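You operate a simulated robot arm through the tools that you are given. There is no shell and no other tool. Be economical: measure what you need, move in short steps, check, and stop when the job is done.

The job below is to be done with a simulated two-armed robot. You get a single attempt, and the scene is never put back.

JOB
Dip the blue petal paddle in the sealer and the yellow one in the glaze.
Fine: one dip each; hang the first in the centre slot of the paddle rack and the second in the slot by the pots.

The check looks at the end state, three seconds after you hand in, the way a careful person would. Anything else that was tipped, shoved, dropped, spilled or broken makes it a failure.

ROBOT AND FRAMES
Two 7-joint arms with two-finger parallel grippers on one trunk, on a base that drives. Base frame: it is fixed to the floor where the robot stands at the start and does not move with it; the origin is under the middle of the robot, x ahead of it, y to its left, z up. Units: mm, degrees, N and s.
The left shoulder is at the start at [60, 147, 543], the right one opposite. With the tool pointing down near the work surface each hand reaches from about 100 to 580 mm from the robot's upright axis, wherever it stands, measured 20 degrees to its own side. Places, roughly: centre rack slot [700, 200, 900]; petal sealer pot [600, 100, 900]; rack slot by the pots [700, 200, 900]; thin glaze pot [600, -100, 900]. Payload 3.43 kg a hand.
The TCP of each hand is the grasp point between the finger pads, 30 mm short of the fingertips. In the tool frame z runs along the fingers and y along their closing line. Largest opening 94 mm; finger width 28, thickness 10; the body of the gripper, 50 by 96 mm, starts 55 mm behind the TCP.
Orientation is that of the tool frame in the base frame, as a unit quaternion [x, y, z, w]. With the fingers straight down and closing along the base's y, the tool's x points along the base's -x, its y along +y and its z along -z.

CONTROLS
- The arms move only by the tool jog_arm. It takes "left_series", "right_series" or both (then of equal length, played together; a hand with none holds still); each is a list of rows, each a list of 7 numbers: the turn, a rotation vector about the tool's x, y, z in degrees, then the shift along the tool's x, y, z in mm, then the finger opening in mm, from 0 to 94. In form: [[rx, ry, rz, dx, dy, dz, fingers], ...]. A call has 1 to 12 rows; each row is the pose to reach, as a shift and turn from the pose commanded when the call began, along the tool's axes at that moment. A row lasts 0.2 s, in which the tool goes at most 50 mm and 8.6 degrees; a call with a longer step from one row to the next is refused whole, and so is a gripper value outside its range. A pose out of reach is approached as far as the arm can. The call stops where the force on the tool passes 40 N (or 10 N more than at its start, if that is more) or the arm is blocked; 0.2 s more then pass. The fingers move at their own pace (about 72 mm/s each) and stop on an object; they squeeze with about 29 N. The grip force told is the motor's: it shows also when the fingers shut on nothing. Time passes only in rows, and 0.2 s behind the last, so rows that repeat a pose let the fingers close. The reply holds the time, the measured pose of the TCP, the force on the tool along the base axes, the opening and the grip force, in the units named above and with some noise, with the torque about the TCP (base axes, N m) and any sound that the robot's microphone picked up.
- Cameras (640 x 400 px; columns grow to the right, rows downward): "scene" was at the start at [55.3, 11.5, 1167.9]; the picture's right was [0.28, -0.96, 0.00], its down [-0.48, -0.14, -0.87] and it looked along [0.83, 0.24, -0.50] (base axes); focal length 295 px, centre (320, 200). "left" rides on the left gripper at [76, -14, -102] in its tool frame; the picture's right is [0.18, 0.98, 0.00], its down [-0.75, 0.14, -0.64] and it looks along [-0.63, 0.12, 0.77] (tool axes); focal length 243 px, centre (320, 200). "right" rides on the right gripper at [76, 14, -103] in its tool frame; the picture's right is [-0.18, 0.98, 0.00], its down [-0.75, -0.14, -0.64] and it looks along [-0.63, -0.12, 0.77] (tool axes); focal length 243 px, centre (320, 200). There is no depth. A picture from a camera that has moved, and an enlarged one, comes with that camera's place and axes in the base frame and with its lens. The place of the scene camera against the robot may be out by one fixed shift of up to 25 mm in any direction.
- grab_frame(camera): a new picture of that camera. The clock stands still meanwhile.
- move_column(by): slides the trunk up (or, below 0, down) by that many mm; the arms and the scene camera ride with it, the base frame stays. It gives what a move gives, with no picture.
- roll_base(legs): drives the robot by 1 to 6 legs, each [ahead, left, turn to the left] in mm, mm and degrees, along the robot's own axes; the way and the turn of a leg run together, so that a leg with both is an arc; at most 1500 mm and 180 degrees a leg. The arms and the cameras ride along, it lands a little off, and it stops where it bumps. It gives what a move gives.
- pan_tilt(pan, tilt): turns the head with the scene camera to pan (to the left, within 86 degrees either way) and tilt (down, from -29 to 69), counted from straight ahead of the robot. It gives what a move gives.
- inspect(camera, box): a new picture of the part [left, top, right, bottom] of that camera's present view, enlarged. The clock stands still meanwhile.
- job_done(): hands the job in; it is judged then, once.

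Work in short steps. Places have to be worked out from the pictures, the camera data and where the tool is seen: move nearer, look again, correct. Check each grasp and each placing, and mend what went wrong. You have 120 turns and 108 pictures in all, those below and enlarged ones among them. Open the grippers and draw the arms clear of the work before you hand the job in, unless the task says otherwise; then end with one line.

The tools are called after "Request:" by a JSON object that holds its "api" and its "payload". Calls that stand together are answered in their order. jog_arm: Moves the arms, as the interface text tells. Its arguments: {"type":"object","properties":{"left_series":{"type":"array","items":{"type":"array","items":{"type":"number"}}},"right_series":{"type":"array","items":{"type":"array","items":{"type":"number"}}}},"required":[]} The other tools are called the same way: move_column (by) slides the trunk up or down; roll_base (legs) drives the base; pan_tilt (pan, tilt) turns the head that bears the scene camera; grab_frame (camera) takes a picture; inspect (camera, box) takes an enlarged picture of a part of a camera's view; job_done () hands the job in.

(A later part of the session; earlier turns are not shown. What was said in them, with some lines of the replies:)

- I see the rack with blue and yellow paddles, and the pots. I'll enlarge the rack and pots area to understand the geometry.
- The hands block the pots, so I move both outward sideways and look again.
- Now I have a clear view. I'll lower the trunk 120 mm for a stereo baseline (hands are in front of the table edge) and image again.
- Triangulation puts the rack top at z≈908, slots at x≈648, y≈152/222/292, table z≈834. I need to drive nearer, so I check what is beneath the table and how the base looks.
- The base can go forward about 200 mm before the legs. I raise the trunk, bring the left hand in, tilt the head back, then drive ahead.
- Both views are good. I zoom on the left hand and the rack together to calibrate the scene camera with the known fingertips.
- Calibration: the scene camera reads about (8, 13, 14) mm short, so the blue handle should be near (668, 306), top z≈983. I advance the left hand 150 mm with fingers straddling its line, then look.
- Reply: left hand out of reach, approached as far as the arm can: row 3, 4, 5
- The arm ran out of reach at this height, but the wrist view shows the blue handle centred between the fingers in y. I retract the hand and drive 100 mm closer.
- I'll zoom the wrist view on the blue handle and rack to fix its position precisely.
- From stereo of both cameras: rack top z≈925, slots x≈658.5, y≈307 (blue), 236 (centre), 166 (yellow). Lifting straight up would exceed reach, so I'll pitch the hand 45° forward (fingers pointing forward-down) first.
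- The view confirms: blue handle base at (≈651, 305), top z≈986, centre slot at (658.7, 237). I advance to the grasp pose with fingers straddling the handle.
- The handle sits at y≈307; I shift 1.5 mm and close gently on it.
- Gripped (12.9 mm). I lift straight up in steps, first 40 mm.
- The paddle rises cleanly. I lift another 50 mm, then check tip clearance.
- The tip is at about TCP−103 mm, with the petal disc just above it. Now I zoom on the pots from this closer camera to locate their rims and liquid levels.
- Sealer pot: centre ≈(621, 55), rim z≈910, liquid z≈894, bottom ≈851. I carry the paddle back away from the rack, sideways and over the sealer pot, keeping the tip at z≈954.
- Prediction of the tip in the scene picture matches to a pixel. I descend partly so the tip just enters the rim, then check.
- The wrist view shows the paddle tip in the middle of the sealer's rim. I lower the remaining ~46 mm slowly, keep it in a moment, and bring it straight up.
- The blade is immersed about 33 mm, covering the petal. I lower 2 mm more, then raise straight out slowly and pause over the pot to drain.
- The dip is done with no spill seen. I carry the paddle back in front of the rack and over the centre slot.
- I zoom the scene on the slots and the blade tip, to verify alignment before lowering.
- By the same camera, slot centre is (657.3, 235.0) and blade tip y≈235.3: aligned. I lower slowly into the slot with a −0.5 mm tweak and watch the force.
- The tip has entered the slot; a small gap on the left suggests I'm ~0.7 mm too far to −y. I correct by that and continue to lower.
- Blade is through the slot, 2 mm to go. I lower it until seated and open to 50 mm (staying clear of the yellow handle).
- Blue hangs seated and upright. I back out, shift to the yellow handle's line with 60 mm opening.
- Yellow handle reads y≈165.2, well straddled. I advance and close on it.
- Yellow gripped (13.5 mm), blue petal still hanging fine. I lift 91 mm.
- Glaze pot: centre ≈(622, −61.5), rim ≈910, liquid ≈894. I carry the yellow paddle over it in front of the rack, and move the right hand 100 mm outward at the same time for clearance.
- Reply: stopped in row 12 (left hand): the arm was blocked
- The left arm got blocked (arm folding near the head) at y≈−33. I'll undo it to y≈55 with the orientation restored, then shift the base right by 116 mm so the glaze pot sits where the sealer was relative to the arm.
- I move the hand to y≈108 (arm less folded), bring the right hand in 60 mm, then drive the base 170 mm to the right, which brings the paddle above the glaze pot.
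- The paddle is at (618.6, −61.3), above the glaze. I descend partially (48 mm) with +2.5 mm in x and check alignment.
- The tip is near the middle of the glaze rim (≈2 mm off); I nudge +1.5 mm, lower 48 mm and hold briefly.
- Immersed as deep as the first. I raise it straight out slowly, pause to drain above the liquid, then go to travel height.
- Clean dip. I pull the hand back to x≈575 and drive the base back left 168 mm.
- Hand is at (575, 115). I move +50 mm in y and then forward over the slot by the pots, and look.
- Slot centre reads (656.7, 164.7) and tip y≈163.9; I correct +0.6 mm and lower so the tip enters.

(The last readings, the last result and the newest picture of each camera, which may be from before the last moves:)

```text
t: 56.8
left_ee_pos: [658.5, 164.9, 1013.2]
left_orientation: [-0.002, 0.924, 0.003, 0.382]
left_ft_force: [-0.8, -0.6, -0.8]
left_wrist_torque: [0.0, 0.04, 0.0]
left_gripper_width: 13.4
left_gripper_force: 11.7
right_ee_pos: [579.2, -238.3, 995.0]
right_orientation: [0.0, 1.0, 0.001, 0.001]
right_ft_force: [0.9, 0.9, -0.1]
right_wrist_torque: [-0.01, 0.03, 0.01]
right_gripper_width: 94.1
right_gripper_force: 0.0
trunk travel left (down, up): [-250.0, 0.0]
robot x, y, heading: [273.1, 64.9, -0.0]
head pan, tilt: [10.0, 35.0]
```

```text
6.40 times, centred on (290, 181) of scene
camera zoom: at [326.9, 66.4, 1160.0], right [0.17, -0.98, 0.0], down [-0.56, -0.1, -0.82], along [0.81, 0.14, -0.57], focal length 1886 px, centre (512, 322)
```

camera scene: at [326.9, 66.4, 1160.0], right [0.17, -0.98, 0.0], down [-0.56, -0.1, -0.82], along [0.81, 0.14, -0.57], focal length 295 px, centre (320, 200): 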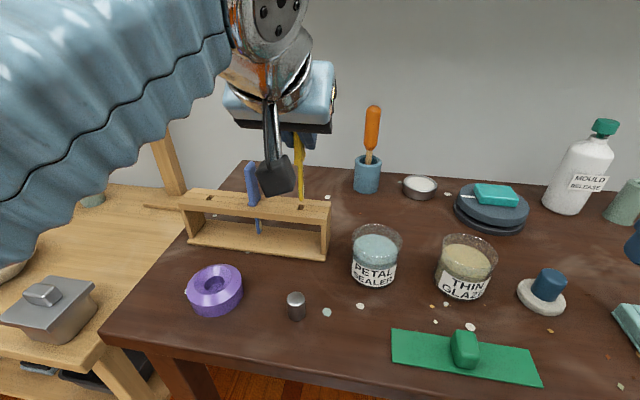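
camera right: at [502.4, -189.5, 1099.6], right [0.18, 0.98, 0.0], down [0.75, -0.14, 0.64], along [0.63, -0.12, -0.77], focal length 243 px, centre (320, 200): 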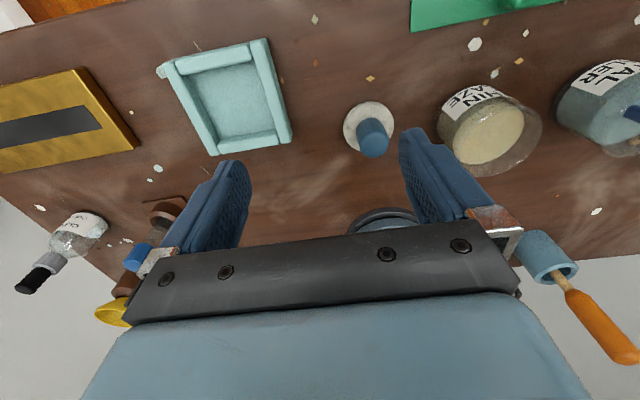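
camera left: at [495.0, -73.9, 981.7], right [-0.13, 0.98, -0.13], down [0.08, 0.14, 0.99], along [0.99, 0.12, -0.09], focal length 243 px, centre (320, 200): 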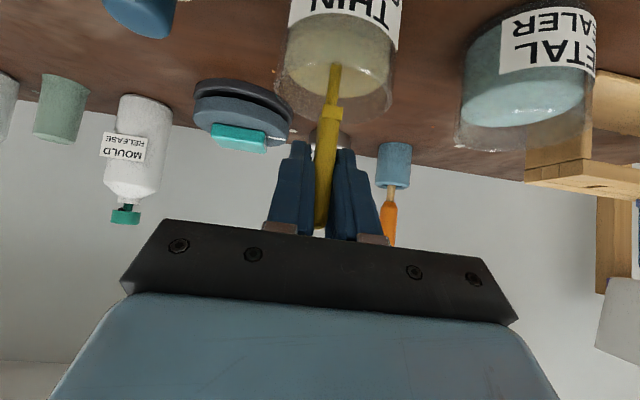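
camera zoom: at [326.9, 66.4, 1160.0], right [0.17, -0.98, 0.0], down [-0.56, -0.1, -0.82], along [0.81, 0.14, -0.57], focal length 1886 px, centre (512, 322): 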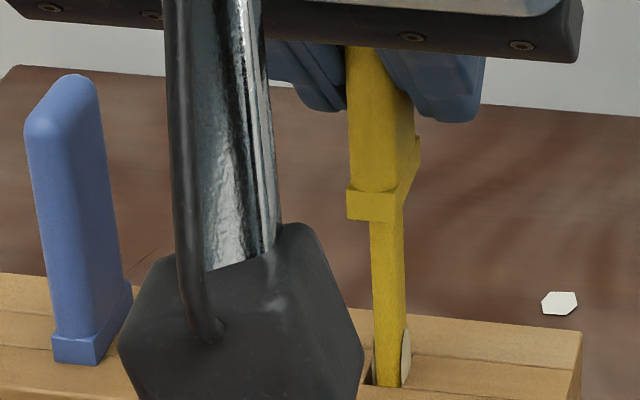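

Tip is in the slot, no force. I continue lowering.

Request:
{"api": "jog_arm", "payload": {"left_series": [[0, 0, 0, 5, 0.3, 5, 0], [0, 0, 0, 10, 0.3, 10, 0], [0, 0, 0, 15, 0.3, 15, 0], [0, 0, 0, 20, 0.3, 20, 0], [0, 0, 0, 25, 0.3, 25, 0], [0, 0, 0, 30, 0.3, 30, 0], [0, 0, 0, 30, 0.3, 30, 0]]}}

Request:
{"api": "grab_frame", "payload": {"camera": "left"}}

Request:
{"api": "inspect", "payload": {"camera": "scene", "box": [220, 150, 348, 230]}}

```text
t: 58.4
left_ee_pos: [657.8, 166.0, 970.4]
left_orientation: [-0.001, 0.924, 0.002, 0.383]
left_ft_force: [-0.7, -0.2, 0.4]
left_wrist_torque: [0.01, 0.01, 0.0]
left_gripper_width: 13.3
left_gripper_force: 12.3
right_ee_pos: [580.0, -237.5, 994.6]
right_orientation: [0.0, 1.0, 0.001, 0.0]
right_ft_force: [0.1, -0.4, 0.1]
right_wrist_torque: [-0.01, -0.03, 0.0]
right_gripper_width: 94.0
right_gripper_force: 0.0
trunk travel left (down, up): [-250.0, 0.0]
robot x, y, heading: [273.6, 62.0, 0.0]
head pan, tilt: [10.0, 35.0]
```

```text
38 pictures are left
camera left: at [531.7, 150.9, 988.0], right [-0.13, 0.98, -0.13], down [0.08, 0.14, 0.99], along [0.99, 0.12, -0.1], focal length 243 px, centre (320, 200)
```

left: 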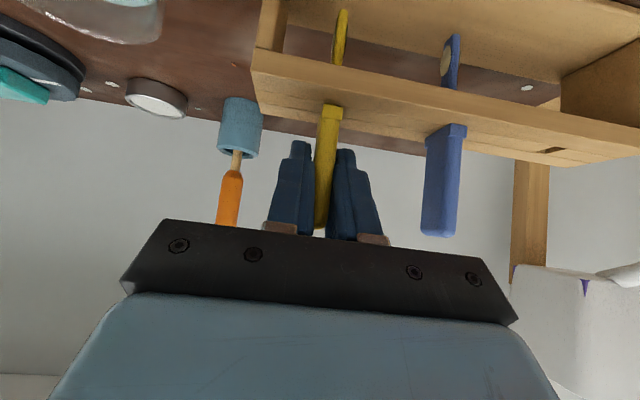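

```text
5.00 times, centred on (284, 190) of scene
camera zoom: at [326.9, 66.4, 1160.0], right [0.17, -0.98, 0.0], down [-0.56, -0.1, -0.82], along [0.81, 0.14, -0.57], focal length 1474 px, centre (500, 250)
```

zoom: 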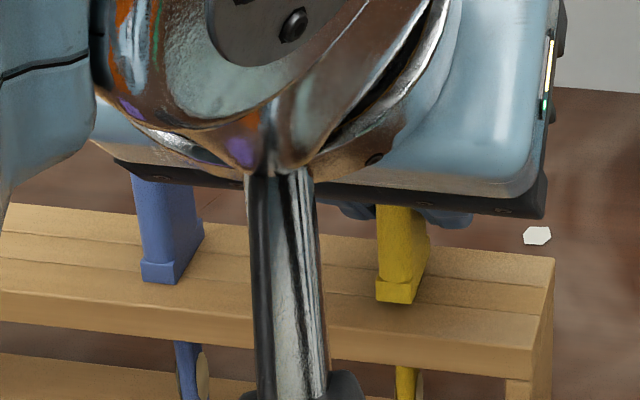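

About 4 mm remains until the flange seats (grasp was at z=966.7). I lower to it and open to 50 mm.

Request:
{"api": "jog_arm", "payload": {"left_series": [[0, 0, 0, 1.3, 0, 1.3, 0], [0, 0, 0, 2.6, 0, 2.6, 0], [0, 0, 0, 2.6, 0, 2.6, 0], [0, 0, 0, 2.6, 0, 2.6, 20], [0, 0, 0, 2.6, 0, 2.6, 50], [0, 0, 0, 2.6, 0, 2.6, 50], [0, 0, 0, 2.6, 0, 2.6, 50]]}}

Request:
{"api": "grab_frame", "payload": {"camera": "left"}}

```text
t: 60.0
left_ee_pos: [658.7, 165.9, 966.7]
left_orientation: [-0.001, 0.924, 0.002, 0.381]
left_ft_force: [-0.2, 0.5, 0.5]
left_wrist_torque: [-0.04, 0.0, 0.02]
left_gripper_width: 49.7
left_gripper_force: 0.1
right_ee_pos: [579.4, -238.5, 996.0]
right_orientation: [0.0, 1.0, 0.0, 0.002]
right_ft_force: [-0.6, -0.4, 0.0]
right_wrist_torque: [0.03, -0.03, 0.01]
right_gripper_width: 94.0
right_gripper_force: 0.1
trunk travel left (down, up): [-250.0, 0.0]
robot x, y, heading: [271.3, 62.2, 0.0]
head pan, tilt: [10.0, 35.0]
```

```text
36 pictures are left
camera left: at [532.1, 150.9, 985.5], right [-0.13, 0.98, -0.13], down [0.08, 0.14, 0.99], along [0.99, 0.12, -0.1], focal length 243 px, centre (320, 200)
```

left: 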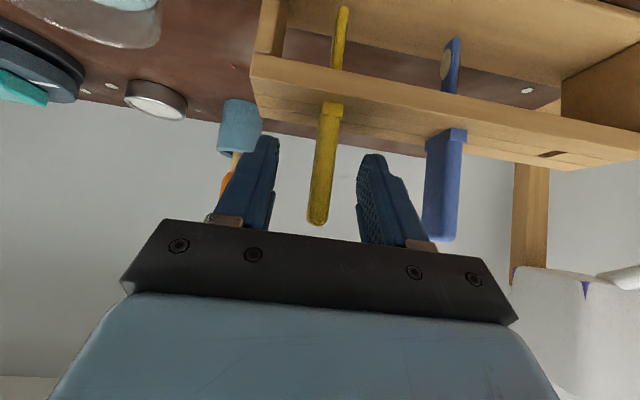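

The yellow paddle hangs freely. I withdraw straight back, then up and away to the left for a final check.

Request:
{"api": "jog_arm", "payload": {"left_series": [[0, 0, 0, 18, 0, -18, 50], [0, 0, 0, 36, 0, -36, 50], [0, 0, 0, 53, 0, -53, 50], [0, 0, 0, 75, 0, -75, 50], [0, 0, 0, 75, 40, -85, 50], [0, 0, 0, 75, 80, -95, 60], [0, 0, 0, 75, 120, -95, 80], [0, 0, 0, 75, 160, -95, 94]]}}

Request:
{"api": "grab_frame", "payload": {"camera": "scene"}}

Request:
{"api": "inspect", "payload": {"camera": "scene", "box": [180, 140, 340, 240]}}

Request:
{"api": "inspect", "payload": {"camera": "scene", "box": [340, 210, 500, 310]}}

```text
t: 61.8
left_ee_pos: [537.1, 324.9, 982.1]
left_orientation: [-0.002, 0.924, 0.003, 0.382]
left_ft_force: [-0.4, 0.6, -0.2]
left_wrist_torque: [0.01, 0.01, -0.01]
left_gripper_width: 93.8
left_gripper_force: 0.1
right_ee_pos: [579.2, -238.7, 995.1]
right_orientation: [0.0, 1.0, 0.001, 0.001]
right_ft_force: [0.6, -0.1, -0.1]
right_wrist_torque: [0.03, -0.01, -0.02]
right_gripper_width: 94.0
right_gripper_force: 0.0
trunk travel left (down, up): [-250.0, 0.0]
robot x, y, heading: [272.0, 63.5, 0.1]
head pan, tilt: [10.0, 35.0]
```

```text
35 pictures are left
camera scene: at [326.9, 66.3, 1160.0], right [0.17, -0.98, 0.0], down [-0.56, -0.1, -0.82], along [0.81, 0.14, -0.57], focal length 295 px, centre (320, 200)
```

scene: 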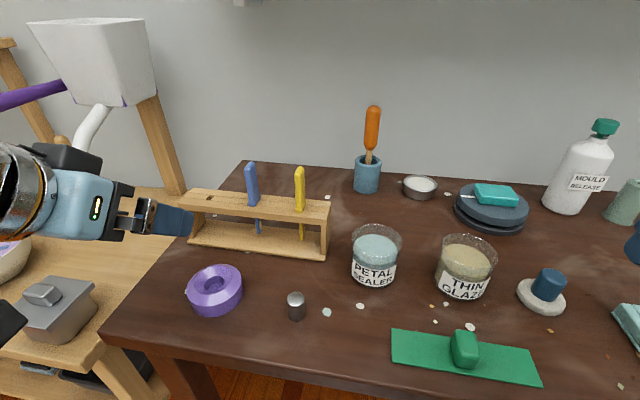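

```text
4.00 times, centred on (260, 190) of scene
camera zoom: at [326.9, 66.3, 1160.0], right [0.17, -0.98, 0.0], down [-0.56, -0.1, -0.82], along [0.81, 0.14, -0.57], focal length 1179 px, centre (560, 240)
```

zoom: 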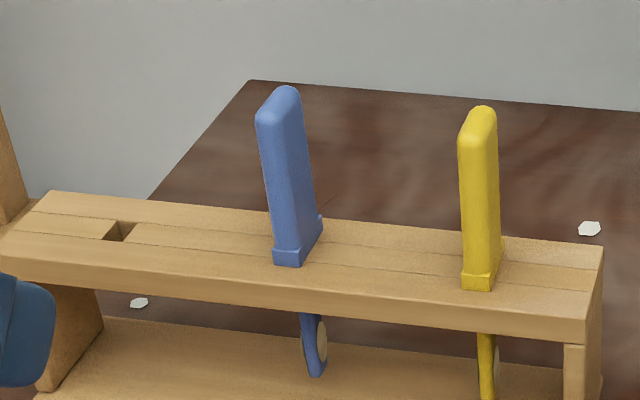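

```text
4.00 times, centred on (420, 260) of scene
camera zoom: at [326.9, 66.3, 1160.0], right [0.17, -0.98, 0.0], down [-0.56, -0.1, -0.82], along [0.81, 0.14, -0.57], focal length 1179 px, centre (-80, -40)
```

zoom: 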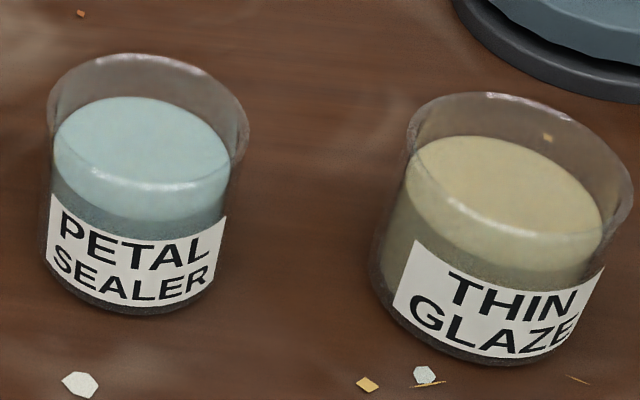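

Both paddles are seated upright, pots undisturbed and no spill. I back the robot 120 mm away from the table along the way it came, then hand in.

Request:
{"api": "roll_base", "payload": {"legs": [[-120, 0, 0]]}}

Request:
{"api": "grab_frame", "payload": {"camera": "scene"}}

```text
t: 63.1
left_ee_pos: [416.9, 324.8, 982.2]
left_orientation: [-0.002, 0.924, 0.003, 0.382]
left_ft_force: [0.0, 0.3, 0.4]
left_wrist_torque: [-0.01, 0.05, -0.02]
left_gripper_width: 94.0
left_gripper_force: 0.1
right_ee_pos: [460.1, -237.2, 994.2]
right_orientation: [-0.001, 1.0, 0.001, 0.001]
right_ft_force: [-0.2, 0.4, 0.5]
right_wrist_torque: [0.03, 0.01, 0.03]
right_gripper_width: 94.0
right_gripper_force: 0.1
trunk travel left (down, up): [-250.0, 0.0]
robot x, y, heading: [151.0, 64.6, -0.0]
head pan, tilt: [10.0, 35.0]
```

```text
32 pictures are left
camera scene: at [207.1, 66.4, 1160.0], right [0.18, -0.98, 0.0], down [-0.56, -0.1, -0.82], along [0.81, 0.14, -0.57], focal length 295 px, centre (320, 200)
```

scene: 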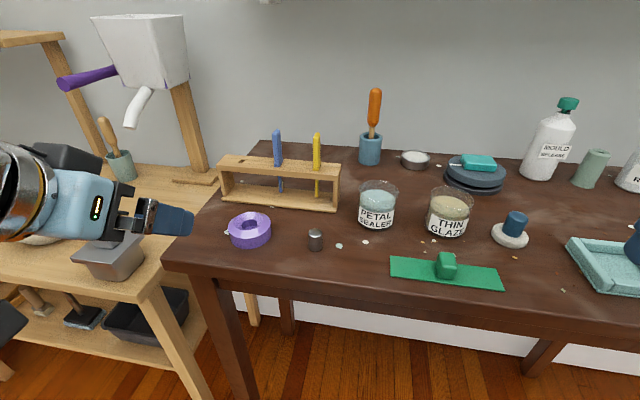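

Everything is in place and the arms are clear; I hand the job in.

Request:
{"api": "job_done", "payload": {}}

```text
The job is handed in.
```

I dipped the blue paddle once in the sealer and hung it in the centre slot, and dipped the yellow paddle once in the glaze and hung it in the slot by the pots; the last pictures show both seated and nothing else disturbed.
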